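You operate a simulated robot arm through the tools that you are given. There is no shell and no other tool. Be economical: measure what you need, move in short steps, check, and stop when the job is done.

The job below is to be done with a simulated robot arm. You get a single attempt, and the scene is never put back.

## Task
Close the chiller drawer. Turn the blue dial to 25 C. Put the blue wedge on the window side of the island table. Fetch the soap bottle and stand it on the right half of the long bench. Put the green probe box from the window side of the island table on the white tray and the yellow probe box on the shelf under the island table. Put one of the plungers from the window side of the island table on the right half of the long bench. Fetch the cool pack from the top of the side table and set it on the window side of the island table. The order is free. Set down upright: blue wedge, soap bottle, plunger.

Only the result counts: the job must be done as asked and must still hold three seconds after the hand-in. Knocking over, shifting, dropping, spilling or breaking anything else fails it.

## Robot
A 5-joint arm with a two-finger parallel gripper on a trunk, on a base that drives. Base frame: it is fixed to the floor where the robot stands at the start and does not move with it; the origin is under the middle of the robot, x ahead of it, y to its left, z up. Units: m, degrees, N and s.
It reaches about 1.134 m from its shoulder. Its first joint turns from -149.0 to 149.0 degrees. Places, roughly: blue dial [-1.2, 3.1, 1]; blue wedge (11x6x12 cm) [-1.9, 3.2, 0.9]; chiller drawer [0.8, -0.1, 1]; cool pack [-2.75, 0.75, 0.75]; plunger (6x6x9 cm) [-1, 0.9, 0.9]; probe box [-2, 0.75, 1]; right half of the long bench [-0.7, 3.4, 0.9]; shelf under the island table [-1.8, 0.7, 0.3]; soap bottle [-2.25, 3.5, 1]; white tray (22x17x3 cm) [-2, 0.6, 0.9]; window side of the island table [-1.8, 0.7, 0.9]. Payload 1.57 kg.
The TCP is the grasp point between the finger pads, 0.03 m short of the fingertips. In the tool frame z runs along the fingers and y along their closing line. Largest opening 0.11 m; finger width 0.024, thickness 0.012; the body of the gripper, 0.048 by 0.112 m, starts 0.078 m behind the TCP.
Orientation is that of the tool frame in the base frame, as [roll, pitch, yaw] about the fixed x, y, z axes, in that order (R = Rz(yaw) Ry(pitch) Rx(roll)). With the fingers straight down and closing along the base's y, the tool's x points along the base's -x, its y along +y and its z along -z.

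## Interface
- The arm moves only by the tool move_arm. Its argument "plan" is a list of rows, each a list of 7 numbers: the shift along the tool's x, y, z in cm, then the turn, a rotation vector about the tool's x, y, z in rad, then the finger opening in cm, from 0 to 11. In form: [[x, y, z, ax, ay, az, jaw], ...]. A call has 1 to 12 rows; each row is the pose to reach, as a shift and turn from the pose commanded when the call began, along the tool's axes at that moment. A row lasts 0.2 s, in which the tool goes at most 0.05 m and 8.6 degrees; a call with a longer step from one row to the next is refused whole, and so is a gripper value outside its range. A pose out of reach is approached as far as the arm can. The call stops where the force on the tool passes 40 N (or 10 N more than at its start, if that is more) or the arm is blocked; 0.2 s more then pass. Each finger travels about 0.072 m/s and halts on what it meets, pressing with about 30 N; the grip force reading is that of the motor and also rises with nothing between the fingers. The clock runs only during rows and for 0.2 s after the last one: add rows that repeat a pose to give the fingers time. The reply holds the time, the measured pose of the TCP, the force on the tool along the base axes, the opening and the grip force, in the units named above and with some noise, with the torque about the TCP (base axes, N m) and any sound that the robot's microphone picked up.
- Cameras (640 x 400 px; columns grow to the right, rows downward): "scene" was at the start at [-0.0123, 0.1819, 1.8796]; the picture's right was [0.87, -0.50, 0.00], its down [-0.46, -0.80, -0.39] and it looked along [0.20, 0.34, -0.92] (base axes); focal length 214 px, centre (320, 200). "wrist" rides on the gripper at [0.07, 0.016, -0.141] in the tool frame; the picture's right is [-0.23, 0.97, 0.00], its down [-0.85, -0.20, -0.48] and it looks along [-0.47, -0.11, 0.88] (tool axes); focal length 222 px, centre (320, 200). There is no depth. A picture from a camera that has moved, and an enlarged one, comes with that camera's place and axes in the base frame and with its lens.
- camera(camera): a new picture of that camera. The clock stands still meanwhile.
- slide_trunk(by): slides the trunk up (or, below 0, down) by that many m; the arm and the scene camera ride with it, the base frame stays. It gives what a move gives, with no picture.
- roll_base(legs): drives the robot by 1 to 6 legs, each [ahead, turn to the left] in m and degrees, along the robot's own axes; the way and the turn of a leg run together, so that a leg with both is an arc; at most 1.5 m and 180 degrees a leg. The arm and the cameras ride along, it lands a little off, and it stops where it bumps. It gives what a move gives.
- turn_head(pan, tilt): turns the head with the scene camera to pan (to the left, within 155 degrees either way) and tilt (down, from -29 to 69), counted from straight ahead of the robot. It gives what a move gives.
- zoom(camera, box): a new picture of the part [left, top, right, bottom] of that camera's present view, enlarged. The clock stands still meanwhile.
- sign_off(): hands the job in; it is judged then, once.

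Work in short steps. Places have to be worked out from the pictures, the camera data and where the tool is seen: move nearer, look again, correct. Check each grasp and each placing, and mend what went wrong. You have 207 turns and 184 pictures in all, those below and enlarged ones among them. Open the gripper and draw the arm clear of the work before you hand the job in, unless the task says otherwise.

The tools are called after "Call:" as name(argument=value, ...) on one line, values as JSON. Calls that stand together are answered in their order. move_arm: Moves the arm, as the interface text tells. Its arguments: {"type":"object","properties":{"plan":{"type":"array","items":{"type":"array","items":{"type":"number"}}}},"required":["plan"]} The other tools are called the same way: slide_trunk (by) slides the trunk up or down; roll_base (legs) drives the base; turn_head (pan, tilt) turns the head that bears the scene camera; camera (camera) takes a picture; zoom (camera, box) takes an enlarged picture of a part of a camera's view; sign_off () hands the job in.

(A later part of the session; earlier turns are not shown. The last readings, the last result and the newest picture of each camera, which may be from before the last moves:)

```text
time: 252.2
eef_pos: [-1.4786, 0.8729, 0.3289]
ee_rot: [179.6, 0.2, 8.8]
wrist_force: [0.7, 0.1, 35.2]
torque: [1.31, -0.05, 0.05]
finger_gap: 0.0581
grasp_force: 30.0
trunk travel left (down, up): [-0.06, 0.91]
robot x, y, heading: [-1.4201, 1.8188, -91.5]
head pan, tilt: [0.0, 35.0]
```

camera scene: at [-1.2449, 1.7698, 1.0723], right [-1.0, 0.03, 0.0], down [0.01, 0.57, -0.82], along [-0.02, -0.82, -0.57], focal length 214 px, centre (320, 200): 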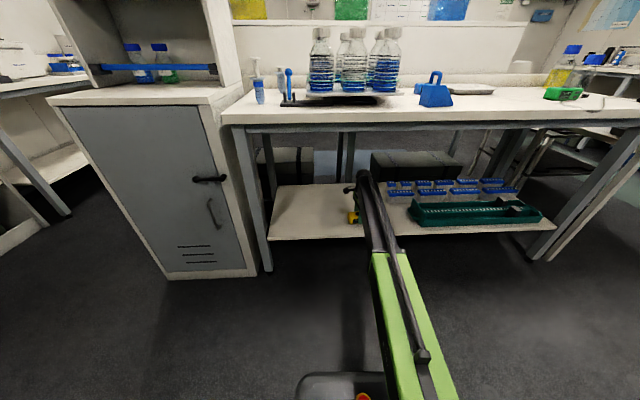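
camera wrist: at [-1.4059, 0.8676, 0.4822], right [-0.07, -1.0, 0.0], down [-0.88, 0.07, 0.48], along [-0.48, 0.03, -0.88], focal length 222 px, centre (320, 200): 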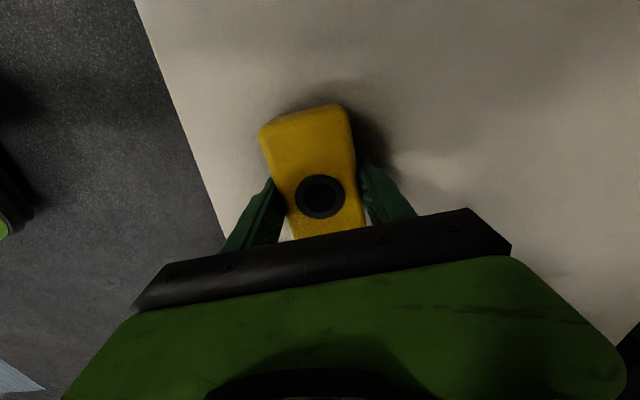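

Pressed a bit; ease up 9 mm and open.

Call:
slide_trunk(by=0.008)

Call:
move_arm(plan=[[0, 0, 0, 0, 0, 0, 7], [0, 0, 0, 0, 0, 0, 9], [0, 0, 0, 0, 0, 0, 11], [0, 0, 0, 0, 0, 0, 11]])

Call:
slide_trunk(by=0.09)

Call:
camera(camera="wrist")

Call:
camera(camera="scene")

```text
time: 252.7
eef_pos: [-1.4782, 0.8729, 0.3348]
ee_rot: [179.8, 0.1, 8.9]
wrist_force: [0.4, -0.6, -4.8]
torque: [-0.02, 0.0, 0.0]
finger_gap: 0.0579
grasp_force: 29.8
trunk travel left (down, up): [-0.068, 0.902]
robot x, y, heading: [-1.4193, 1.8195, -91.5]
head pan, tilt: [0.0, 35.0]
```

```text
time: 253.7
eef_pos: [-1.4787, 0.8736, 0.3348]
ee_rot: [179.7, 0.1, 9.0]
wrist_force: [-0.4, 0.3, -0.3]
torque: [0.03, -0.01, 0.02]
finger_gap: 0.1099
grasp_force: 0.0
trunk travel left (down, up): [-0.068, 0.902]
robot x, y, heading: [-1.4188, 1.8157, -91.5]
head pan, tilt: [0.0, 35.0]
```

```text
time: 255.0
eef_pos: [-1.4793, 0.8712, 0.4251]
ee_rot: [179.8, 0.0, 8.9]
wrist_force: [-0.9, 0.3, -0.3]
torque: [-0.02, 0.01, -0.02]
finger_gap: 0.1102
grasp_force: 0.2
trunk travel left (down, up): [-0.158, 0.812]
robot x, y, heading: [-1.4155, 1.8133, -91.5]
head pan, tilt: [0.0, 35.0]
```

```text
86 pictures are left
camera wrist: at [-1.4058, 0.8677, 0.5666], right [-0.07, -1.0, 0.0], down [-0.88, 0.07, 0.48], along [-0.48, 0.03, -0.88], focal length 222 px, centre (320, 200)
```

wrist: 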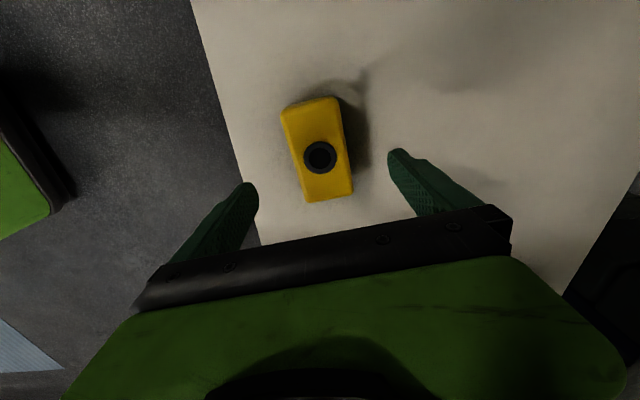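

```text
85 pictures are left
camera scene: at [-1.2449, 1.7701, 1.1563], right [-1.0, 0.03, 0.0], down [0.01, 0.57, -0.82], along [-0.02, -0.82, -0.57], focal length 214 px, centre (320, 200)
```

scene: 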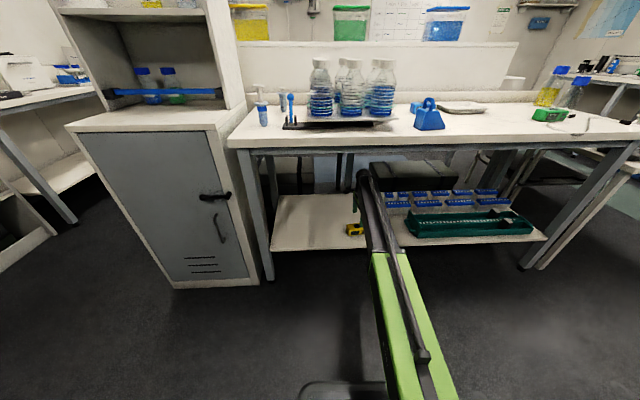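

Yellow box is on the shelf. Back out, raise, and drive (in reverse) to x≈-2.28 for the green probe box.

Call:
roll_base(legs=[[-0.43, 0]])

Call:
slide_trunk(by=0.4)

Call:
slide_trunk(by=0.39)

Call:
roll_base(legs=[[0, 91], [-0.75, 0], [0, -90]])

Call:
turn_head(pan=0, tilt=40)

Call:
zoom(camera="scene", box=[200, 130, 420, 250])

```text
time: 257.6
eef_pos: [-1.4674, 1.2975, 0.4249]
ee_rot: [179.7, 0.1, 8.9]
wrist_force: [-0.5, -0.2, 0.3]
torque: [0.02, 0.0, -0.02]
finger_gap: 0.1099
grasp_force: 0.1
trunk travel left (down, up): [-0.158, 0.812]
robot x, y, heading: [-1.4046, 2.2423, -91.3]
head pan, tilt: [0.0, 35.0]
```

```text
time: 261.4
eef_pos: [-1.4676, 1.298, 0.8243]
ee_rot: [179.8, 0.1, 8.8]
wrist_force: [-0.2, -0.1, 0.3]
torque: [0.02, 0.0, 0.01]
finger_gap: 0.1094
grasp_force: 0.1
trunk travel left (down, up): [-0.558, 0.412]
robot x, y, heading: [-1.4082, 2.2435, -91.3]
head pan, tilt: [0.0, 35.0]
```

```text
time: 265.2
eef_pos: [-1.4682, 1.2983, 1.2146]
ee_rot: [179.7, 0.1, 8.8]
wrist_force: [-0.3, -0.2, 0.6]
torque: [0.02, -0.02, -0.01]
finger_gap: 0.1102
grasp_force: 0.1
trunk travel left (down, up): [-0.948, 0.022]
robot x, y, heading: [-1.4035, 2.2448, -91.6]
head pan, tilt: [0.0, 35.0]
```

```text
time: 276.8
eef_pos: [-2.2071, 1.3196, 1.2147]
ee_rot: [179.8, 0.0, 9.4]
wrist_force: [-1.0, -1.1, -0.2]
torque: [0.01, -0.12, 0.01]
finger_gap: 0.1097
grasp_force: 0.0
trunk travel left (down, up): [-0.948, 0.022]
robot x, y, heading: [-2.1628, 2.2652, -90.5]
head pan, tilt: [0.0, 35.0]
```

```text
time: 277.5
eef_pos: [-2.2043, 1.319, 1.2153]
ee_rot: [179.8, 0.0, 9.4]
wrist_force: [0.9, -0.2, 0.3]
torque: [-0.02, 0.02, 0.0]
finger_gap: 0.1099
grasp_force: 0.0
trunk travel left (down, up): [-0.948, 0.022]
robot x, y, heading: [-2.1629, 2.2676, -90.4]
head pan, tilt: [0.0, 40.0]
```

```text
2.91 times, centred on (310, 190) of scene
camera zoom: at [-1.9908, 2.2224, 1.9387], right [-1.0, 0.01, 0.0], down [0.01, 0.64, -0.77], along [-0.01, -0.77, -0.64], focal length 624 px, centre (349, 229)
```

zoom: 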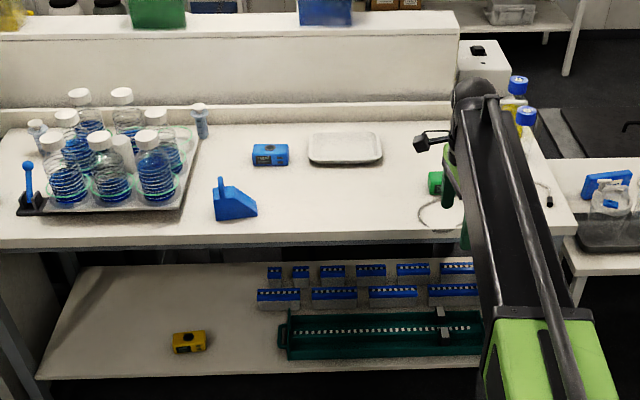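

Tray centre ≈(-2.0,.605). Move forward to view the green box with the wrist camera.

Call:
roll_base(legs=[[0.35, 0]])

Call:
camera(camera="wrist")

Call:
camera(camera="scene")

```text
time: 279.8
eef_pos: [-2.2095, 0.9648, 1.2131]
ee_rot: [179.8, 0.1, 9.3]
wrist_force: [0.1, 0.2, 0.4]
torque: [0.03, 0.01, 0.02]
finger_gap: 0.1101
grasp_force: 0.1
trunk travel left (down, up): [-0.948, 0.022]
robot x, y, heading: [-2.1666, 1.9114, -91.0]
head pan, tilt: [0.0, 40.0]
```

```text
83 pictures are left
camera wrist: at [-2.1366, 0.9605, 1.3557], right [-0.07, -1.0, 0.0], down [-0.88, 0.06, 0.48], along [-0.48, 0.03, -0.88], focal length 222 px, centre (320, 200)
```

wrist: 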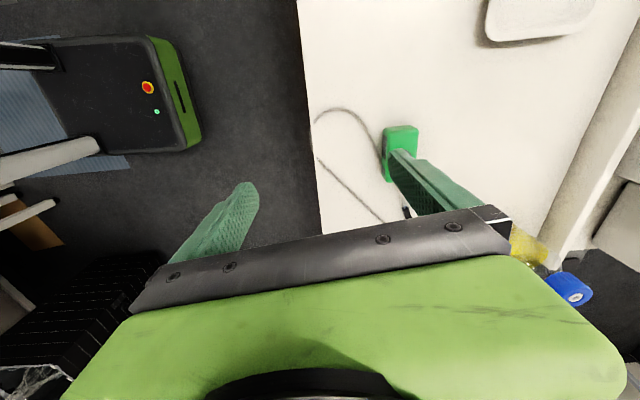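

```text
82 pictures are left
camera scene: at [-1.9958, 1.868, 1.9388], right [-1.0, 0.01, 0.0], down [0.01, 0.64, -0.77], along [-0.01, -0.77, -0.64], focal length 214 px, centre (320, 200)
```

scene: 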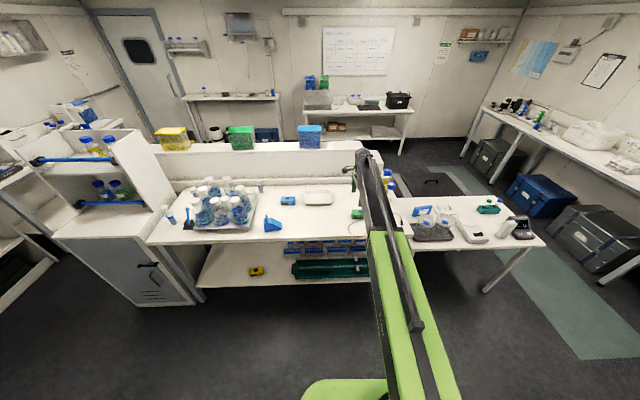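

Green box ≈(-2.28,.81). I drive .14 forward and shift the arm, then zoom.

Call:
roll_base(legs=[[0.14, 0]])

Call:
move_arm(plan=[[-3.5, 0, 0, 0, 0, 0, 11], [-7, 0, 0, 0, 0, 0, 11], [-7, 0, 0, 0, 0, 0, 11]])

Call:
zoom(camera="wrist", box=[220, 60, 460, 260])

```text
time: 281.1
eef_pos: [-2.2123, 0.8225, 1.2138]
ee_rot: [179.8, 0.1, 9.4]
wrist_force: [-0.4, -0.3, 0.0]
torque: [0.05, 0.01, 0.0]
finger_gap: 0.1101
grasp_force: 0.1
trunk travel left (down, up): [-0.948, 0.022]
robot x, y, heading: [-2.1669, 1.7683, -91.1]
head pan, tilt: [0.0, 40.0]
```

```text
time: 281.9
eef_pos: [-2.2799, 0.8282, 1.2143]
ee_rot: [179.7, 0.1, 9.3]
wrist_force: [-0.1, 0.4, -0.6]
torque: [0.01, -0.01, 0.0]
finger_gap: 0.1099
grasp_force: 0.1
out of reach, approached as far as the arm can: row 1, 2, 3
trunk travel left (down, up): [-0.948, 0.022]
robot x, y, heading: [-2.1693, 1.7684, -90.5]
head pan, tilt: [0.0, 40.0]
```

```text
2.00 times, centred on (340, 160) of wrist
camera zoom: at [-2.206, 0.8248, 1.3564], right [-0.07, -1.0, 0.01], down [-0.88, 0.06, 0.48], along [-0.48, 0.03, -0.88], focal length 444 px, centre (280, 280)
```

zoom: 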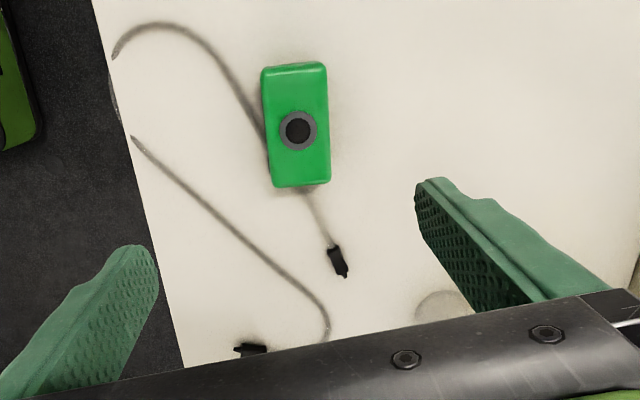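

The green box lies on a separate cable, so I'll keep the fingertips ~1 cm above the table. Aligning: small forward nudge, spin +8°.

Call:
roll_base(legs=[[0.016, 0]])

Call:
move_arm(plan=[[-0.8, 0, 0, 0, 0, 0.145, 11], [-0.8, 0, 0, 0, 0, 0.145, 11]])

Call:
slide_trunk(by=-0.2)

Call:
camera(camera="wrist")

```text
time: 282.7
eef_pos: [-2.2809, 0.8113, 1.2138]
ee_rot: [179.7, 0.0, 9.2]
wrist_force: [0.1, -0.4, -1.2]
torque: [0.08, -0.02, 0.0]
finger_gap: 0.1102
grasp_force: 0.0
trunk travel left (down, up): [-0.948, 0.022]
robot x, y, heading: [-2.1675, 1.7565, -90.6]
head pan, tilt: [0.0, 40.0]
```

```text
time: 283.3
eef_pos: [-2.2863, 0.8125, 1.2144]
ee_rot: [179.4, 0.2, 0.8]
wrist_force: [-0.1, -0.3, 0.2]
torque: [-0.02, 0.01, 0.03]
finger_gap: 0.1099
grasp_force: 0.1
trunk travel left (down, up): [-0.948, 0.022]
robot x, y, heading: [-2.1721, 1.7529, -90.7]
head pan, tilt: [0.0, 40.0]
```

```text
time: 285.4
eef_pos: [-2.2873, 0.813, 1.0147]
ee_rot: [179.5, 0.0, 1.1]
wrist_force: [0.2, 0.6, 0.2]
torque: [-0.02, 0.0, 0.03]
finger_gap: 0.1102
grasp_force: 0.1
trunk travel left (down, up): [-0.748, 0.222]
robot x, y, heading: [-2.1733, 1.7558, -90.6]
head pan, tilt: [0.0, 40.0]
```

```text
80 pictures are left
camera wrist: at [-2.2152, 0.7992, 1.1568], right [-0.21, -0.98, 0.01], down [-0.86, 0.19, 0.48], along [-0.47, 0.09, -0.88], focal length 222 px, centre (320, 200)
```

wrist: 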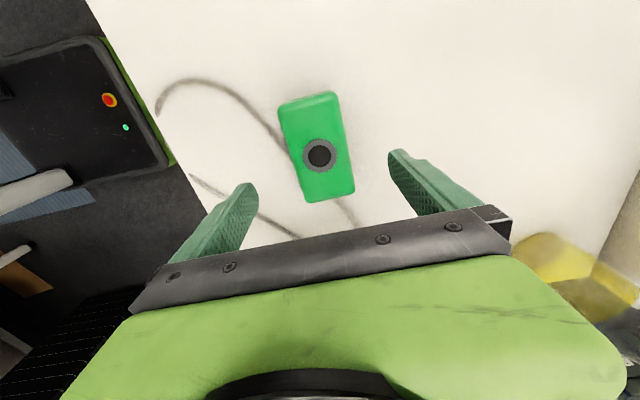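

Well aligned. Descend to z≈0.942 and close, then lift.

Call:
slide_trunk(by=-0.073)

Call:
move_arm(plan=[[0, 0, 0, 0, 0, 0, 9], [0, 0, 0, 0, 0, 0, 7], [0, 0, 0, 0, 0, 0, 5], [0, 0, 0, 0, 0, 0, 4], [0, 0, 0, 0, 0, 0, 4]])

Call:
slide_trunk(by=0.2)

Call:
camera(camera="wrist")

```text
time: 286.6
eef_pos: [-2.2876, 0.8132, 0.9418]
ee_rot: [179.5, 0.1, 1.0]
wrist_force: [-0.1, -0.1, -0.6]
torque: [-0.01, -0.05, 0.0]
finger_gap: 0.11
grasp_force: 0.1
trunk travel left (down, up): [-0.675, 0.295]
robot x, y, heading: [-2.1717, 1.7525, -90.5]
head pan, tilt: [0.0, 40.0]
```

```text
time: 287.8
eef_pos: [-2.286, 0.8139, 0.9423]
ee_rot: [179.4, 0.1, 1.0]
wrist_force: [0.2, -1.5, 2.8]
torque: [0.13, -0.01, 0.04]
finger_gap: 0.0579
grasp_force: 30.3
trunk travel left (down, up): [-0.675, 0.295]
robot x, y, heading: [-2.168, 1.7545, -90.6]
head pan, tilt: [0.0, 40.0]
```

```text
time: 289.9
eef_pos: [-2.2871, 0.8124, 1.1417]
ee_rot: [179.6, 0.2, 1.1]
wrist_force: [-0.2, -0.6, -4.2]
torque: [-0.02, 0.02, 0.05]
finger_gap: 0.058
grasp_force: 29.7
trunk travel left (down, up): [-0.875, 0.095]
robot x, y, heading: [-2.1659, 1.7558, -90.5]
head pan, tilt: [0.0, 40.0]
```

```text
79 pictures are left
camera wrist: at [-2.2152, 0.7987, 1.2832], right [-0.21, -0.98, 0.01], down [-0.86, 0.19, 0.48], along [-0.47, 0.09, -0.88], focal length 222 px, centre (320, 200)
```

wrist: 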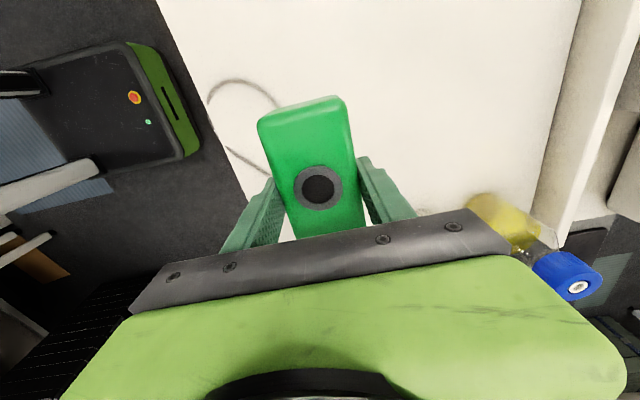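

Held. Shift the arm to x≈-2.005, then drive forward to bring the box over the tray.

Call:
move_arm(plan=[[4.7, 0, 0, 0, 0, 0, 4], [9.4, -0.5, 0, 0, 0, 0, 4], [14.1, -1, 0, 0, 0, 0, 4], [18.8, -1, 0, 0, 0, 0, 4], [23.5, -1, 0, 0, 0, 0, 4], [28, -1, 0, 0, 0, 0, 4], [28, -1, 0, 0, 0, 0, 4]])

Call:
roll_base(legs=[[0.18, 0]])

Call:
camera(camera="wrist")

Call:
camera(camera="scene")

```text
time: 291.5
eef_pos: [-2.0076, 0.8288, 1.1414]
ee_rot: [179.4, 0.1, 0.9]
wrist_force: [-0.1, 0.6, -4.1]
torque: [0.0, 0.02, -0.01]
finger_gap: 0.0578
grasp_force: 29.6
trunk travel left (down, up): [-0.875, 0.095]
robot x, y, heading: [-2.1701, 1.7552, -90.9]
head pan, tilt: [0.0, 40.0]
```

```text
time: 293.0
eef_pos: [-2.0097, 0.6468, 1.1398]
ee_rot: [179.6, 0.1, 1.0]
wrist_force: [0.2, 0.4, -4.6]
torque: [0.02, 0.01, 0.0]
finger_gap: 0.0578
grasp_force: 30.2
trunk travel left (down, up): [-0.875, 0.095]
robot x, y, heading: [-2.1712, 1.5725, -90.5]
head pan, tilt: [0.0, 40.0]
```

```text
78 pictures are left
camera wrist: at [-1.9384, 0.6332, 1.282], right [-0.21, -0.98, 0.01], down [-0.86, 0.19, 0.48], along [-0.47, 0.09, -0.88], focal length 222 px, centre (320, 200)
```

wrist: 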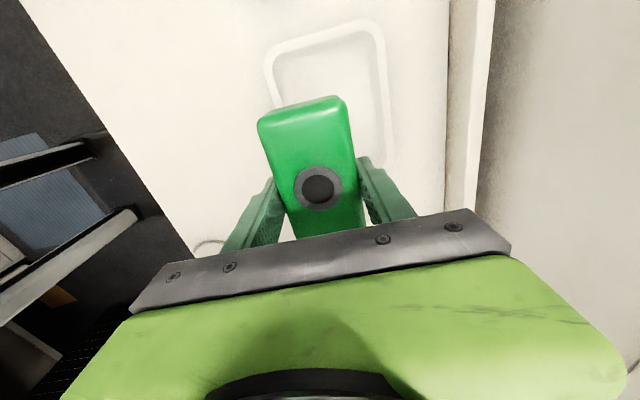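

```text
77 pictures are left
camera scene: at [-1.9994, 1.5289, 1.8657], right [-1.0, 0.01, 0.0], down [0.01, 0.64, -0.77], along [-0.01, -0.76, -0.64], focal length 214 px, centre (320, 200)
```

scene: 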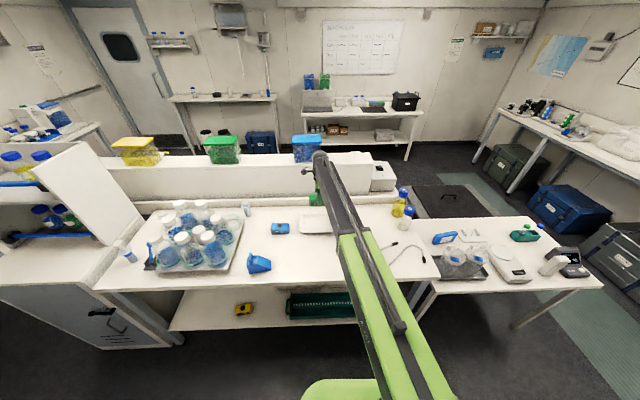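

Tray centre ≈(-2.0,.615). Forward 3.3 cm and lower.

Call:
roll_base(legs=[[0.033, 0]])

Call:
slide_trunk(by=-0.175)

Call:
camera(camera="wrist")

Call:
slide_trunk(by=-0.006)

Call:
slide_trunk(by=-0.004)

```text
time: 293.9
eef_pos: [-2.011, 0.6128, 1.1391]
ee_rot: [179.6, 0.1, 1.0]
wrist_force: [0.2, -1.3, -5.3]
torque: [0.05, 0.05, 0.0]
finger_gap: 0.0579
grasp_force: 30.0
trunk travel left (down, up): [-0.875, 0.095]
robot x, y, heading: [-2.1708, 1.5374, -90.7]
head pan, tilt: [0.0, 40.0]
```

```text
time: 295.8
eef_pos: [-2.0105, 0.6153, 0.9668]
ee_rot: [179.5, 0.2, 1.1]
wrist_force: [-0.6, -0.3, -4.2]
torque: [0.02, -0.02, 0.02]
finger_gap: 0.0578
grasp_force: 29.8
trunk travel left (down, up): [-0.7, 0.27]
robot x, y, heading: [-2.1727, 1.5416, -90.7]
head pan, tilt: [0.0, 40.0]
```

```text
76 pictures are left
camera wrist: at [-1.9388, 0.6018, 1.1084], right [-0.21, -0.98, 0.01], down [-0.86, 0.19, 0.48], along [-0.47, 0.09, -0.88], focal length 222 px, centre (320, 200)
```

wrist: 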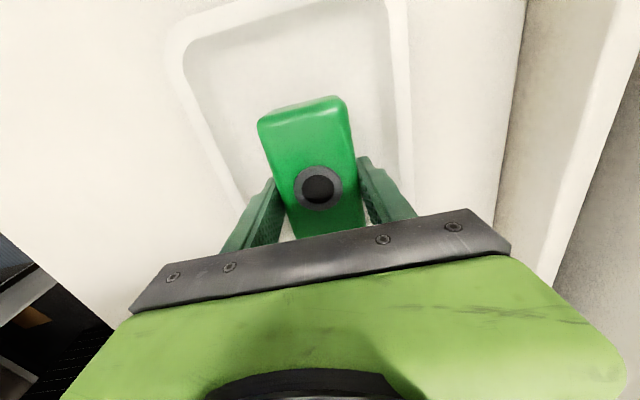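

```text
time: 296.4
eef_pos: [-2.0113, 0.6149, 0.9609]
ee_rot: [179.5, 0.2, 1.0]
wrist_force: [-0.7, -0.7, -4.5]
torque: [0.02, 0.05, -0.04]
finger_gap: 0.058
grasp_force: 30.0
trunk travel left (down, up): [-0.694, 0.276]
robot x, y, heading: [-2.1757, 1.5401, -90.7]
head pan, tilt: [0.0, 40.0]
```

```text
time: 296.9
eef_pos: [-2.012, 0.616, 0.9565]
ee_rot: [179.4, 0.1, 0.9]
wrist_force: [-0.2, -0.1, -3.9]
torque: [-0.02, 0.06, 0.0]
finger_gap: 0.058
grasp_force: 29.8
trunk travel left (down, up): [-0.69, 0.28]
robot x, y, heading: [-2.174, 1.5423, -91.0]
head pan, tilt: [0.0, 40.0]
```

Continue to contact; I'll open only to 8 cm to stay off the rim.

Call:
slide_trunk(by=-0.004)

Call:
slide_trunk(by=-0.003)

Call:
slide_trunk(by=-0.003)

```text
time: 297.4
eef_pos: [-2.0111, 0.6146, 0.9523]
ee_rot: [179.4, 0.1, 0.9]
wrist_force: [-0.5, -0.6, -3.7]
torque: [0.01, 0.0, -0.01]
finger_gap: 0.0579
grasp_force: 30.4
trunk travel left (down, up): [-0.686, 0.284]
robot x, y, heading: [-2.1756, 1.5398, -90.7]
head pan, tilt: [0.0, 40.0]
```

```text
time: 298.0
eef_pos: [-2.011, 0.6154, 0.9491]
ee_rot: [179.4, 0.2, 1.0]
wrist_force: [-0.6, -0.2, -3.3]
torque: [0.0, -0.01, 0.01]
finger_gap: 0.058
grasp_force: 30.3
trunk travel left (down, up): [-0.683, 0.287]
robot x, y, heading: [-2.1731, 1.5412, -90.7]
head pan, tilt: [0.0, 40.0]
```

```text
time: 298.5
eef_pos: [-2.0108, 0.6141, 0.947]
ee_rot: [179.3, 0.0, 1.0]
wrist_force: [0.2, -0.5, -4.7]
torque: [-0.01, 0.03, 0.01]
finger_gap: 0.0576
grasp_force: 30.2
trunk travel left (down, up): [-0.68, 0.29]
robot x, y, heading: [-2.1728, 1.5402, -90.9]
head pan, tilt: [0.0, 40.0]
```

Call:
slide_trunk(by=-0.002)

Call:
slide_trunk(by=-0.002)

```text
time: 299.0
eef_pos: [-2.0117, 0.6167, 0.9463]
ee_rot: [179.3, 0.1, 1.1]
wrist_force: [1.2, -6.5, 14.7]
torque: [0.29, -0.05, -0.05]
finger_gap: 0.0577
grasp_force: 30.3
trunk travel left (down, up): [-0.678, 0.292]
robot x, y, heading: [-2.1709, 1.5379, -90.8]
head pan, tilt: [0.0, 40.0]
```

```text
time: 299.5
eef_pos: [-2.0108, 0.6174, 0.9436]
ee_rot: [179.5, 0.1, 1.0]
wrist_force: [-0.5, 3.2, 6.1]
torque: [0.44, 0.05, 0.03]
finger_gap: 0.0579
grasp_force: 29.8
trunk travel left (down, up): [-0.676, 0.294]
robot x, y, heading: [-2.1759, 1.539, -90.7]
head pan, tilt: [0.0, 40.0]
```

Contact. Open to 8 cm and lift.

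Call:
move_arm(plan=[[0, 0, 0, 0, 0, 0, 7], [0, 0, 0, 0, 0, 0, 8], [0, 0, 0, 0, 0, 0, 8]])

Call:
slide_trunk(by=0.26)

Call:
camera(camera="wrist")

Call:
camera(camera="scene")

```text
time: 300.3
eef_pos: [-2.01, 0.6157, 0.9427]
ee_rot: [179.5, 0.2, 1.0]
wrist_force: [0.3, 0.8, 0.5]
torque: [0.02, 0.01, -0.03]
finger_gap: 0.0801
grasp_force: 0.0
trunk travel left (down, up): [-0.676, 0.294]
robot x, y, heading: [-2.1697, 1.54, -90.5]
head pan, tilt: [0.0, 40.0]
```

```text
time: 303.0
eef_pos: [-2.0107, 0.6169, 1.2029]
ee_rot: [179.4, 0.1, 1.0]
wrist_force: [-0.2, -0.2, -0.2]
torque: [-0.04, 0.0, -0.01]
finger_gap: 0.08
grasp_force: 0.0
trunk travel left (down, up): [-0.936, 0.034]
robot x, y, heading: [-2.1711, 1.5403, -90.6]
head pan, tilt: [0.0, 40.0]
```

```text
75 pictures are left
camera wrist: at [-1.9388, 0.6021, 1.3446], right [-0.21, -0.98, 0.01], down [-0.86, 0.19, 0.48], along [-0.47, 0.09, -0.88], focal length 222 px, centre (320, 200)
```

wrist: 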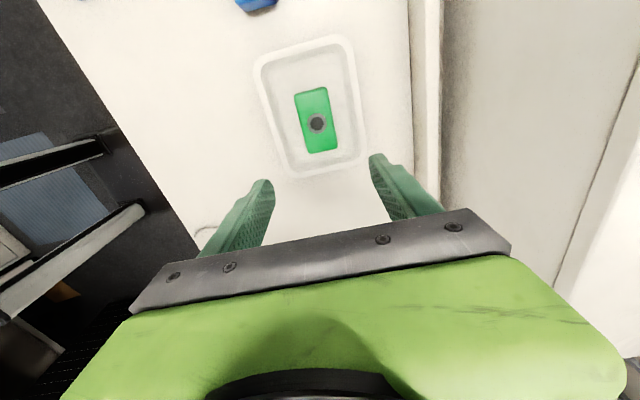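

```text
74 pictures are left
camera scene: at [-1.9998, 1.499, 1.9267], right [-1.0, 0.01, 0.0], down [0.01, 0.64, -0.77], along [-0.01, -0.77, -0.64], focal length 214 px, centre (320, 200)
```

scene: 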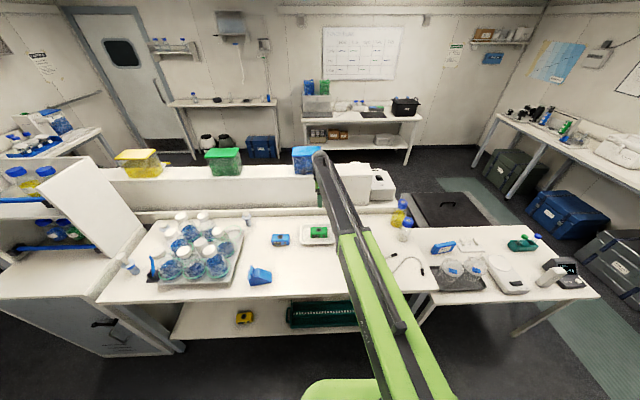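

Green box is on the tray. Now zoom on the side table for the cool pack.

Call:
zoom(camera="scene", box=[390, 200, 600, 320])

```text
3.05 times, centred on (495, 260) of scene
camera zoom: at [-1.9998, 1.499, 1.9267], right [-1.0, 0.01, 0.0], down [0.01, 0.64, -0.77], along [-0.01, -0.77, -0.64], focal length 654 px, centre (-213, 17)
```

zoom: 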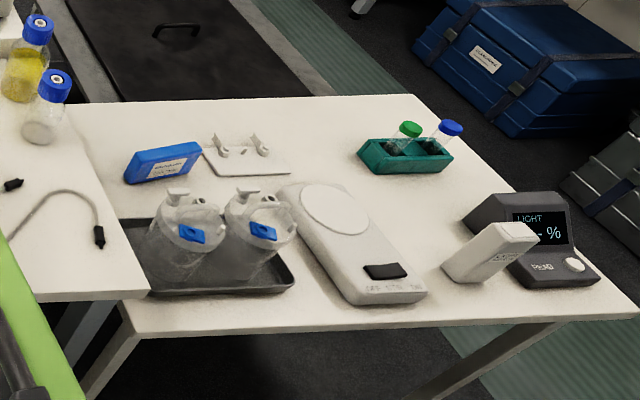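

Call:
zoom(camera="scene", box=[420, 230, 500, 280])

```text
8.00 times, centred on (460, 255) of scene
camera zoom: at [-1.9998, 1.499, 1.9267], right [-1.0, 0.01, 0.0], down [0.01, 0.64, -0.77], along [-0.01, -0.77, -0.64], focal length 1716 px, centre (-800, -240)
```

zoom: 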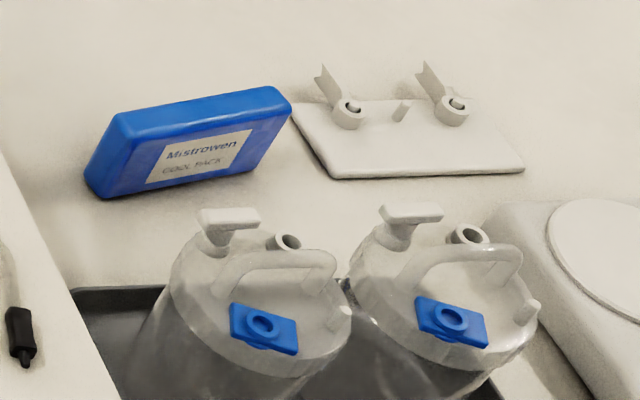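

The cool pack stands on its long edge at about (-2.846,.592), table z≈0.7. I back off, shift over to x≈-2.85 in reverse, and face it.

Call:
roll_base(legs=[[-0.4, 0], [0, 90], [-0.68, 0], [0, -90]])

Call:
camera(camera="scene")

```text
time: 316.5
eef_pos: [-2.6902, 1.0323, 1.2023]
ee_rot: [179.5, 0.0, 0.9]
wrist_force: [-1.8, 0.7, -0.1]
torque: [0.04, -0.11, 0.0]
finger_gap: 0.08
grasp_force: 0.0
trunk travel left (down, up): [-0.936, 0.034]
robot x, y, heading: [-2.8604, 1.9605, -90.6]
head pan, tilt: [0.0, 40.0]
```

```text
71 pictures are left
camera scene: at [-2.6903, 1.9168, 1.9271], right [-1.0, 0.01, 0.0], down [0.01, 0.64, -0.77], along [0.0, -0.77, -0.64], focal length 214 px, centre (320, 200)
```

scene: 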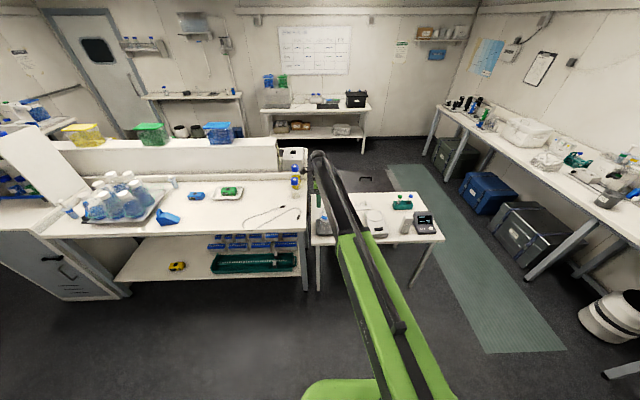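

Shift the TCP to x≈-2.846 with a 10° spin, then drive .33 forward and look with the wrist.

Call:
move_arm(plan=[[-4, 0, 0, 0, 0, -0.05, 8], [-8, 0, 0, 0, 0, -0.1, 8], [-12, 0, 0, 0, 0, -0.15, 8], [-15.6, 0, 0, 0, 0, -0.171, 8], [-15.6, 0, 0, 0, 0, -0.171, 8]])

Call:
roll_base(legs=[[0.36, 0]])

Call:
camera(camera="wrist")

```text
time: 317.7
eef_pos: [-2.8446, 1.0306, 1.203]
ee_rot: [179.5, 0.3, 10.6]
wrist_force: [-0.5, 0.4, 0.1]
torque: [0.02, 0.01, -0.03]
finger_gap: 0.0799
grasp_force: 0.1
trunk travel left (down, up): [-0.936, 0.034]
robot x, y, heading: [-2.8622, 1.9609, -90.4]
head pan, tilt: [0.0, 40.0]
```

```text
time: 320.0
eef_pos: [-2.8418, 0.6797, 1.2026]
ee_rot: [179.5, 0.2, 11.0]
wrist_force: [-0.4, 0.2, -1.0]
torque: [0.04, 0.02, -0.03]
finger_gap: 0.08
grasp_force: 0.0
trunk travel left (down, up): [-0.936, 0.034]
robot x, y, heading: [-2.859, 1.6052, -90.2]
head pan, tilt: [0.0, 40.0]
```

```text
70 pictures are left
camera wrist: at [-2.7684, 0.6777, 1.3437], right [-0.04, -1.0, 0.01], down [-0.88, 0.04, 0.48], along [-0.48, 0.01, -0.88], focal length 222 px, centre (320, 200)
```

wrist: 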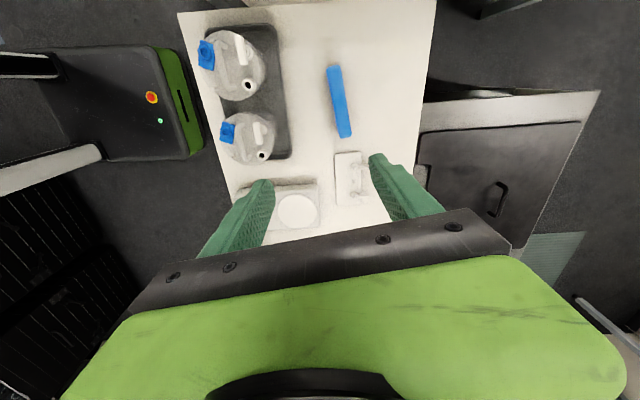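

Pack top centre ≈(-2.815,.632), top z≈.83, table z≈.75. Adjust and lower to check.

Call:
roll_base(legs=[[0.05, 0]])

Call:
move_arm(plan=[[2.6, 0, 0, 0, 0, 0, 7], [2.6, 0, 0, 0, 0, 0, 7]])

Call:
slide_trunk(by=-0.3)

Call:
camera(camera="wrist")

```text
time: 320.9
eef_pos: [-2.8418, 0.6263, 1.2004]
ee_rot: [179.6, 0.2, 10.9]
wrist_force: [0.2, 0.0, -1.1]
torque: [0.08, 0.02, -0.02]
finger_gap: 0.08
grasp_force: 0.2
trunk travel left (down, up): [-0.936, 0.034]
robot x, y, heading: [-2.8631, 1.5593, -90.1]
head pan, tilt: [0.0, 40.0]
```

```text
time: 321.5
eef_pos: [-2.8164, 0.6342, 1.2025]
ee_rot: [179.4, 0.1, 10.9]
wrist_force: [-0.8, -0.7, 0.4]
torque: [0.03, -0.02, -0.01]
finger_gap: 0.0699
grasp_force: 0.2
trunk travel left (down, up): [-0.936, 0.034]
robot x, y, heading: [-2.8606, 1.5562, -90.3]
head pan, tilt: [0.0, 40.0]
```

```text
time: 324.5
eef_pos: [-2.8147, 0.633, 0.9038]
ee_rot: [179.4, 0.2, 10.9]
wrist_force: [-0.4, -0.1, -0.3]
torque: [-0.01, 0.01, 0.0]
finger_gap: 0.0704
grasp_force: 0.0
trunk travel left (down, up): [-0.636, 0.334]
robot x, y, heading: [-2.8587, 1.556, -90.2]
head pan, tilt: [0.0, 40.0]
```

```text
69 pictures are left
camera wrist: at [-2.7424, 0.6323, 1.0446], right [-0.04, -1.0, 0.01], down [-0.88, 0.04, 0.48], along [-0.48, 0.01, -0.88], focal length 222 px, centre (320, 200)
```

wrist: 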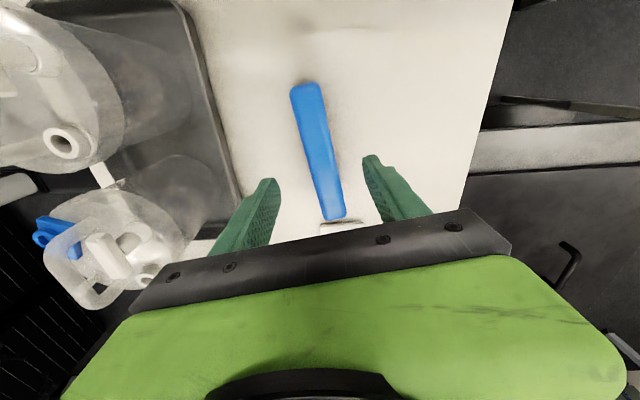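

Centred. Lower to z≈.80, close, lift.

Call:
slide_trunk(by=-0.104)

Call:
move_arm(plan=[[0, 0, 0, 0, 0, 0, 5], [0, 0, 0, 0, 0, 0, 3], [0, 0, 0, 0, 0, 0, 1.5], [0, 0, 0, 0, 0, 0, 1], [0, 0, 0, 0, 0, 0, 1]])

Call:
slide_trunk(by=0.2)

Call:
camera(camera="wrist")

```text
time: 325.9
eef_pos: [-2.8149, 0.6334, 0.7992]
ee_rot: [179.4, 0.2, 10.9]
wrist_force: [0.7, -0.2, -0.3]
torque: [-0.02, 0.04, 0.0]
finger_gap: 0.07
grasp_force: 0.2
trunk travel left (down, up): [-0.532, 0.438]
robot x, y, heading: [-2.8627, 1.5571, -89.9]
head pan, tilt: [0.0, 40.0]
```

```text
time: 327.1
eef_pos: [-2.8153, 0.6333, 0.7979]
ee_rot: [179.2, 0.2, 10.9]
wrist_force: [0.3, -0.1, 0.5]
torque: [0.01, 0.08, 0.06]
finger_gap: 0.0299
grasp_force: 30.6
trunk travel left (down, up): [-0.532, 0.438]
robot x, y, heading: [-2.8627, 1.5549, -89.9]
head pan, tilt: [0.0, 40.0]
```

```text
time: 329.2
eef_pos: [-2.8163, 0.634, 0.999]
ee_rot: [179.4, 0.3, 10.9]
wrist_force: [-0.5, -0.4, -3.5]
torque: [0.0, -0.01, -0.01]
finger_gap: 0.0298
grasp_force: 30.0
trunk travel left (down, up): [-0.732, 0.238]
robot x, y, heading: [-2.8621, 1.5547, -89.9]
head pan, tilt: [0.0, 40.0]
```

```text
68 pictures are left
camera wrist: at [-2.7424, 0.6319, 1.1402], right [-0.04, -1.0, 0.01], down [-0.88, 0.04, 0.48], along [-0.48, 0.01, -0.88], focal length 222 px, centre (320, 200)
```

wrist: 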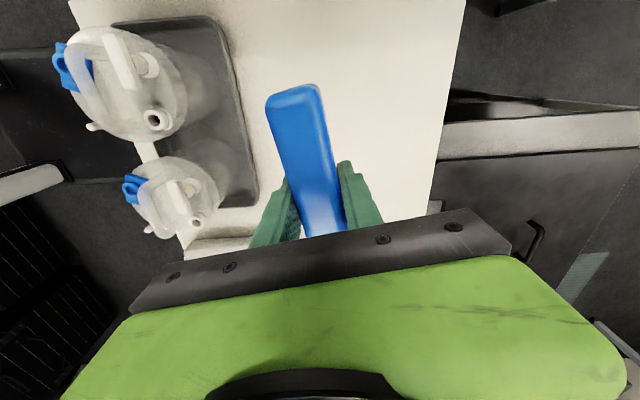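

Held (3 cm). Raise, go to x≈-1.99, and place at the free spot ≈(-1.95,.88).

Call:
slide_trunk(by=0.2)

Call:
roll_base(legs=[[-0.42, 0], [0, 90], [0.88, 0], [0, -90]])

Call:
camera(camera="scene")

```text
time: 331.4
eef_pos: [-2.8157, 0.6336, 1.1986]
ee_rot: [179.5, 0.2, 10.9]
wrist_force: [0.1, 0.1, -3.8]
torque: [0.02, -0.03, 0.01]
finger_gap: 0.0295
grasp_force: 30.0
trunk travel left (down, up): [-0.932, 0.038]
robot x, y, heading: [-2.8601, 1.5572, -90.1]
head pan, tilt: [0.0, 40.0]
```

```text
time: 345.8
eef_pos: [-1.9431, 1.0397, 1.1966]
ee_rot: [179.5, 0.1, 11.1]
wrist_force: [-0.2, -1.1, -2.9]
torque: [0.05, -0.04, 0.04]
finger_gap: 0.0299
grasp_force: 30.1
trunk travel left (down, up): [-0.932, 0.038]
robot x, y, heading: [-1.9881, 1.9666, -89.5]
head pan, tilt: [0.0, 40.0]
```

```text
67 pictures are left
camera scene: at [-1.8181, 1.9231, 1.9229], right [-1.0, -0.01, 0.0], down [0.0, 0.64, -0.76], along [0.01, -0.76, -0.64], focal length 214 px, centre (320, 200)
```

scene: 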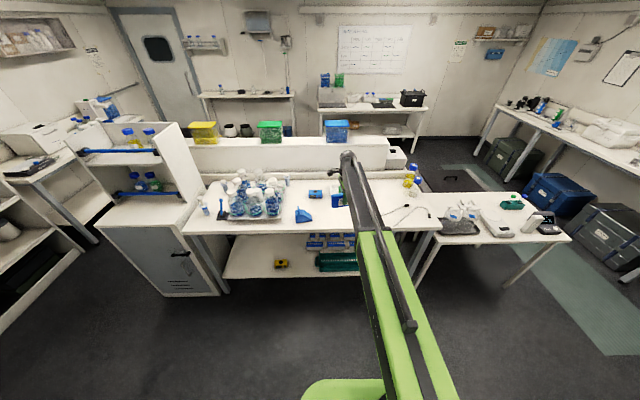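

Now drive forward .16 and lower, viewing with the wrist camera.

Call:
roll_base(legs=[[0.16, 0]])

Call:
slide_trunk(by=-0.18)

Call:
camera(camera="wrist")

Call:
zoom(camera="scene", box=[240, 110, 420, 230])

```text
time: 347.2
eef_pos: [-1.9402, 0.8785, 1.1974]
ee_rot: [179.4, 0.3, 11.0]
wrist_force: [0.2, -0.4, -3.0]
torque: [0.02, -0.02, -0.01]
finger_gap: 0.0298
grasp_force: 30.5
trunk travel left (down, up): [-0.932, 0.038]
robot x, y, heading: [-1.9901, 1.8045, -89.6]
head pan, tilt: [0.0, 40.0]
```

```text
time: 349.2
eef_pos: [-1.9387, 0.8793, 1.0193]
ee_rot: [179.4, 0.2, 10.9]
wrist_force: [-0.1, 0.0, -2.9]
torque: [-0.03, -0.07, 0.03]
finger_gap: 0.0299
grasp_force: 29.6
trunk travel left (down, up): [-0.752, 0.218]
robot x, y, heading: [-1.9905, 1.8047, -89.6]
head pan, tilt: [0.0, 40.0]
```

```text
66 pictures are left
camera wrist: at [-1.8662, 0.8786, 1.1603], right [-0.04, -1.0, 0.01], down [-0.88, 0.04, 0.48], along [-0.48, 0.01, -0.88], focal length 222 px, centre (320, 200)
```

wrist: 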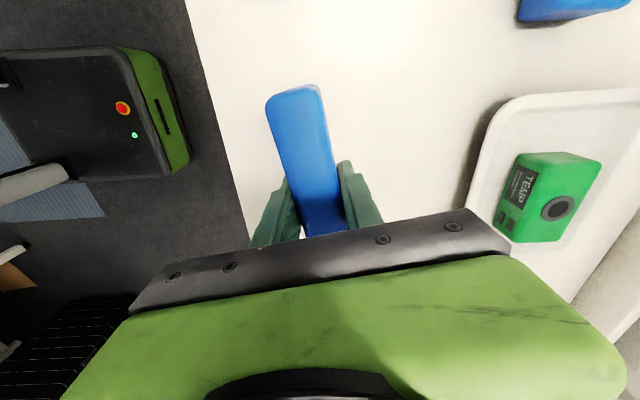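

```text
3.33 times, centred on (330, 170) of scene
camera zoom: at [-1.8145, 1.7648, 1.7428], right [-1.0, -0.01, 0.0], down [0.0, 0.64, -0.77], along [0.0, -0.77, -0.64], focal length 715 px, centre (287, 300)
```

zoom: 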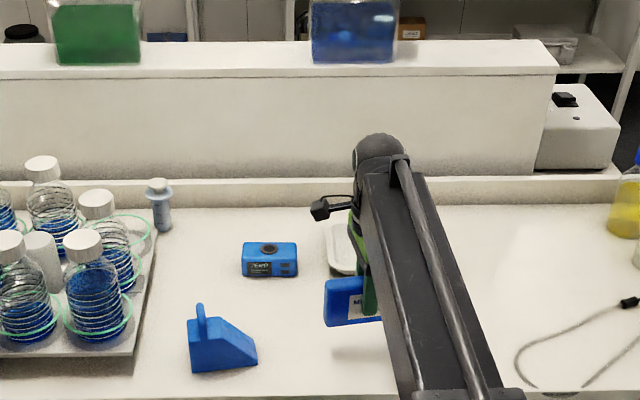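

Spot is free. Lower and step to contact.

Call:
slide_trunk(by=-0.062)

Call:
slide_trunk(by=-0.004)

Call:
slide_trunk(by=-0.003)

Call:
slide_trunk(by=-0.003)

```text
time: 350.2
eef_pos: [-1.939, 0.8815, 0.9574]
ee_rot: [179.5, 0.2, 11.0]
wrist_force: [1.0, 2.1, 7.0]
torque: [0.27, 0.2, -0.03]
finger_gap: 0.0298
grasp_force: 30.0
trunk travel left (down, up): [-0.69, 0.28]
robot x, y, heading: [-1.9885, 1.8033, -89.8]
head pan, tilt: [0.0, 40.0]
```

```text
time: 350.8
eef_pos: [-1.9399, 0.8815, 0.9553]
ee_rot: [179.3, 0.2, 11.0]
wrist_force: [0.1, -2.4, 24.7]
torque: [0.32, 0.16, -0.02]
finger_gap: 0.0298
grasp_force: 30.1
trunk travel left (down, up): [-0.686, 0.284]
robot x, y, heading: [-1.9866, 1.8057, -89.8]
head pan, tilt: [0.0, 40.0]
```

```text
time: 351.3
eef_pos: [-1.9405, 0.8821, 0.951]
ee_rot: [179.4, 0.3, 11.0]
wrist_force: [0.3, 3.3, 9.1]
torque: [0.36, 0.09, 0.0]
finger_gap: 0.0295
grasp_force: 29.8
trunk travel left (down, up): [-0.683, 0.287]
robot x, y, heading: [-1.9883, 1.8024, -89.4]
head pan, tilt: [0.0, 40.0]
```

```text
time: 351.8
eef_pos: [-1.9398, 0.8818, 0.95]
ee_rot: [179.2, 0.3, 11.0]
wrist_force: [1.0, -7.5, 36.5]
torque: [0.2, 0.01, -0.01]
finger_gap: 0.0297
grasp_force: 29.6
trunk travel left (down, up): [-0.68, 0.29]
robot x, y, heading: [-1.9828, 1.8052, -89.7]
head pan, tilt: [0.0, 40.0]
```

Touching. Ease 3 mm, open, and lift.

Call:
slide_trunk(by=0.003)

Call:
move_arm(plan=[[0, 0, 0, 0, 0, 0, 4], [0, 0, 0, 0, 0, 0, 6], [0, 0, 0, 0, 0, 0, 7], [0, 0, 0, 0, 0, 0, 7]])

Call:
slide_trunk(by=0.25)

Call:
camera(camera="wrist")

Call:
zoom(camera="scene", box=[200, 130, 420, 250])

```text
time: 352.3
eef_pos: [-1.9389, 0.8812, 0.9504]
ee_rot: [179.4, 0.3, 11.1]
wrist_force: [-0.4, 1.1, 2.3]
torque: [0.11, 0.43, -0.16]
finger_gap: 0.0297
grasp_force: 30.0
trunk travel left (down, up): [-0.683, 0.287]
robot x, y, heading: [-1.9892, 1.8024, -89.7]
head pan, tilt: [0.0, 40.0]
```

```text
time: 353.3
eef_pos: [-1.9391, 0.8804, 0.9498]
ee_rot: [179.4, 0.1, 11.0]
wrist_force: [0.0, 0.5, 1.3]
torque: [0.01, 0.02, -0.01]
finger_gap: 0.07
grasp_force: 0.0
trunk travel left (down, up): [-0.683, 0.287]
robot x, y, heading: [-1.9872, 1.7995, -89.6]
head pan, tilt: [0.0, 40.0]
```

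```text
time: 355.9
eef_pos: [-1.9387, 0.8795, 1.1996]
ee_rot: [179.4, 0.2, 11.0]
wrist_force: [0.7, -0.3, -0.2]
torque: [0.0, 0.01, 0.02]
finger_gap: 0.0701
grasp_force: 0.1
trunk travel left (down, up): [-0.933, 0.037]
robot x, y, heading: [-1.9872, 1.802, -89.6]
head pan, tilt: [0.0, 40.0]
```

```text
64 pictures are left
camera wrist: at [-1.8662, 0.8788, 1.3415], right [-0.04, -1.0, 0.01], down [-0.88, 0.04, 0.48], along [-0.48, 0.01, -0.88], focal length 222 px, centre (320, 200)
```

wrist: 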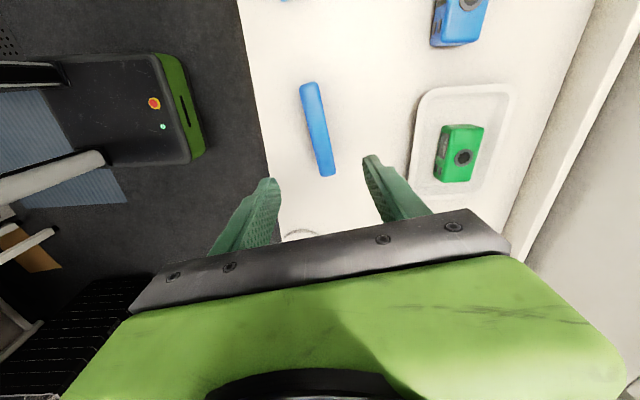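

```text
2.91 times, centred on (310, 190) of scene
camera zoom: at [-1.8144, 1.7652, 1.9237], right [-1.0, -0.01, 0.0], down [0.0, 0.64, -0.77], along [0.0, -0.77, -0.64], focal length 624 px, centre (349, 229)
```

zoom: 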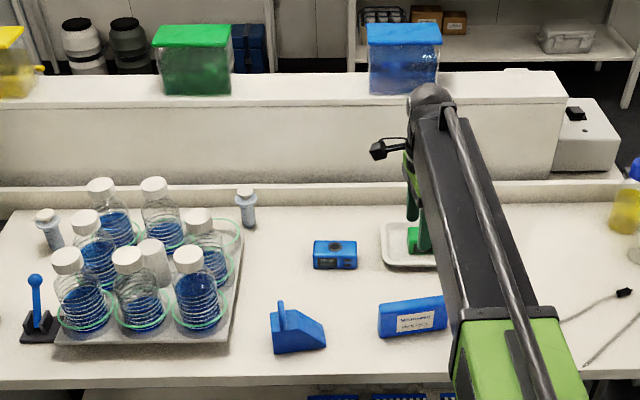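

Cool pack is standing on the island. Now to the plunger near the front left, ≈(-1.03,.86).

Call:
roll_base(legs=[[-0.25, 0], [0, 90], [0.93, 0], [0, -90]])

Call:
zoom(camera="scene", box=[220, 130, 420, 260])

Call:
camera(camera="wrist")

```text
time: 369.8
eef_pos: [-1.0587, 1.1188, 1.1993]
ee_rot: [179.4, 0.1, 8.7]
wrist_force: [-1.2, 0.2, -0.5]
torque: [0.02, -0.09, 0.0]
finger_gap: 0.0702
grasp_force: 0.1
trunk travel left (down, up): [-0.933, 0.037]
robot x, y, heading: [-1.0763, 2.0463, -91.5]
head pan, tilt: [0.0, 40.0]
```

```text
3.08 times, centred on (320, 195) of scene
camera zoom: at [-0.9104, 1.9996, 1.9242], right [-1.0, 0.03, 0.0], down [0.02, 0.64, -0.77], along [-0.02, -0.77, -0.64], focal length 660 px, centre (320, 215)
```

zoom: 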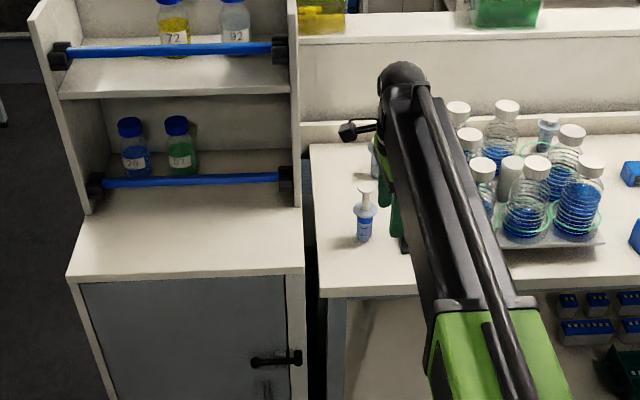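

```text
61 pictures are left
camera wrist: at [-0.9852, 1.1146, 1.3414], right [-0.08, -1.0, 0.01], down [-0.88, 0.07, 0.48], along [-0.48, 0.03, -0.88], focal length 222 px, centre (320, 200)
```

wrist: 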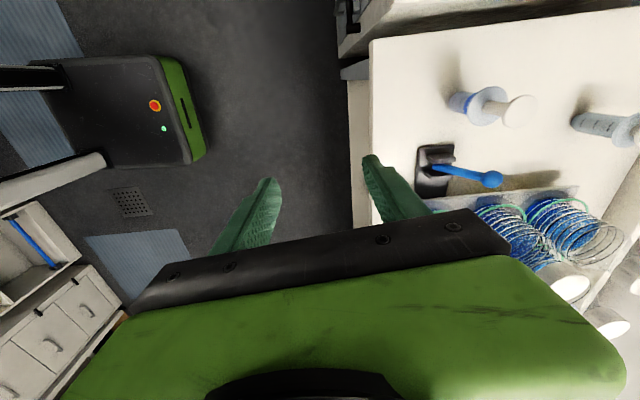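

Plunger at ≈(-1.043,.857), flange ~.987, knob top ~1.04. I'll grip the barrel below the flange with a 60° tilt: spin the tool first, backing off slightly.

Call:
roll_base(legs=[[-0.12, 1.5]])

Call:
move_arm(plan=[[0, 0, 0, 0, 0, -0.145, 7], [0, 0, 0, 0, 0, -0.29, 7], [0, 0, 0, 0, 0, -0.435, 7], [0, 0, 0, 0, 0, -0.58, 7], [0, 0, 0, 0, 0, -0.725, 7], [0, 0, 0, 0, 0, -0.87, 7], [0, 0, 0, 0, 0, -1.015, 7], [0, 0, 0, 0, 0, -1.16, 7], [0, 0, 0, 0, 0, -1.305, 7], [0, 0, 0, 0, 0, -1.42, 8], [0, 0, 0, 0, 0, -1.42, 8]])

Call:
move_arm(plan=[[0, 0, 0, 0, -0.14, 0, 8], [0, 0, 0, 0, -0.28, 0, 8], [0, 0, 0, 0, -0.42, 0, 8], [0, 0, 0, 0, -0.56, 0, 8], [0, 0, 0, 0, -0.7, 0, 8], [0, 0, 0, 0, -0.84, 0, 8], [0, 0, 0, 0, -0.98, 0, 8], [0, 0, 0, 0, -1.06, 0, 8]])

```text
time: 371.1
eef_pos: [-1.0314, 1.2435, 1.2032]
ee_rot: [179.2, 0.2, 10.1]
wrist_force: [-0.6, 0.4, 0.6]
torque: [-0.08, 0.02, 0.02]
finger_gap: 0.0701
grasp_force: 0.0
trunk travel left (down, up): [-0.933, 0.037]
robot x, y, heading: [-1.0713, 2.1646, -90.2]
head pan, tilt: [0.0, 40.0]
```

```text
time: 373.5
eef_pos: [-1.0308, 1.2403, 1.2005]
ee_rot: [-179.9, 0.6, 91.6]
wrist_force: [0.7, 0.8, 0.2]
torque: [0.01, -0.04, 0.03]
finger_gap: 0.0799
grasp_force: 0.2
trunk travel left (down, up): [-0.933, 0.037]
robot x, y, heading: [-1.0749, 2.1617, -90.1]
head pan, tilt: [0.0, 40.0]
```

```text
time: 375.3
eef_pos: [-1.0315, 1.2391, 1.3234]
ee_rot: [-179.7, 61.3, 91.7]
wrist_force: [-0.4, -0.5, 0.1]
torque: [0.04, 0.02, -0.03]
finger_gap: 0.08
grasp_force: 0.0
out of reach, approached as far as the arm can: row 2, 3, 4, 5, 6, 7, 8
trunk travel left (down, up): [-0.933, 0.037]
robot x, y, heading: [-1.0716, 2.1672, -90.2]
head pan, tilt: [0.0, 40.0]
```

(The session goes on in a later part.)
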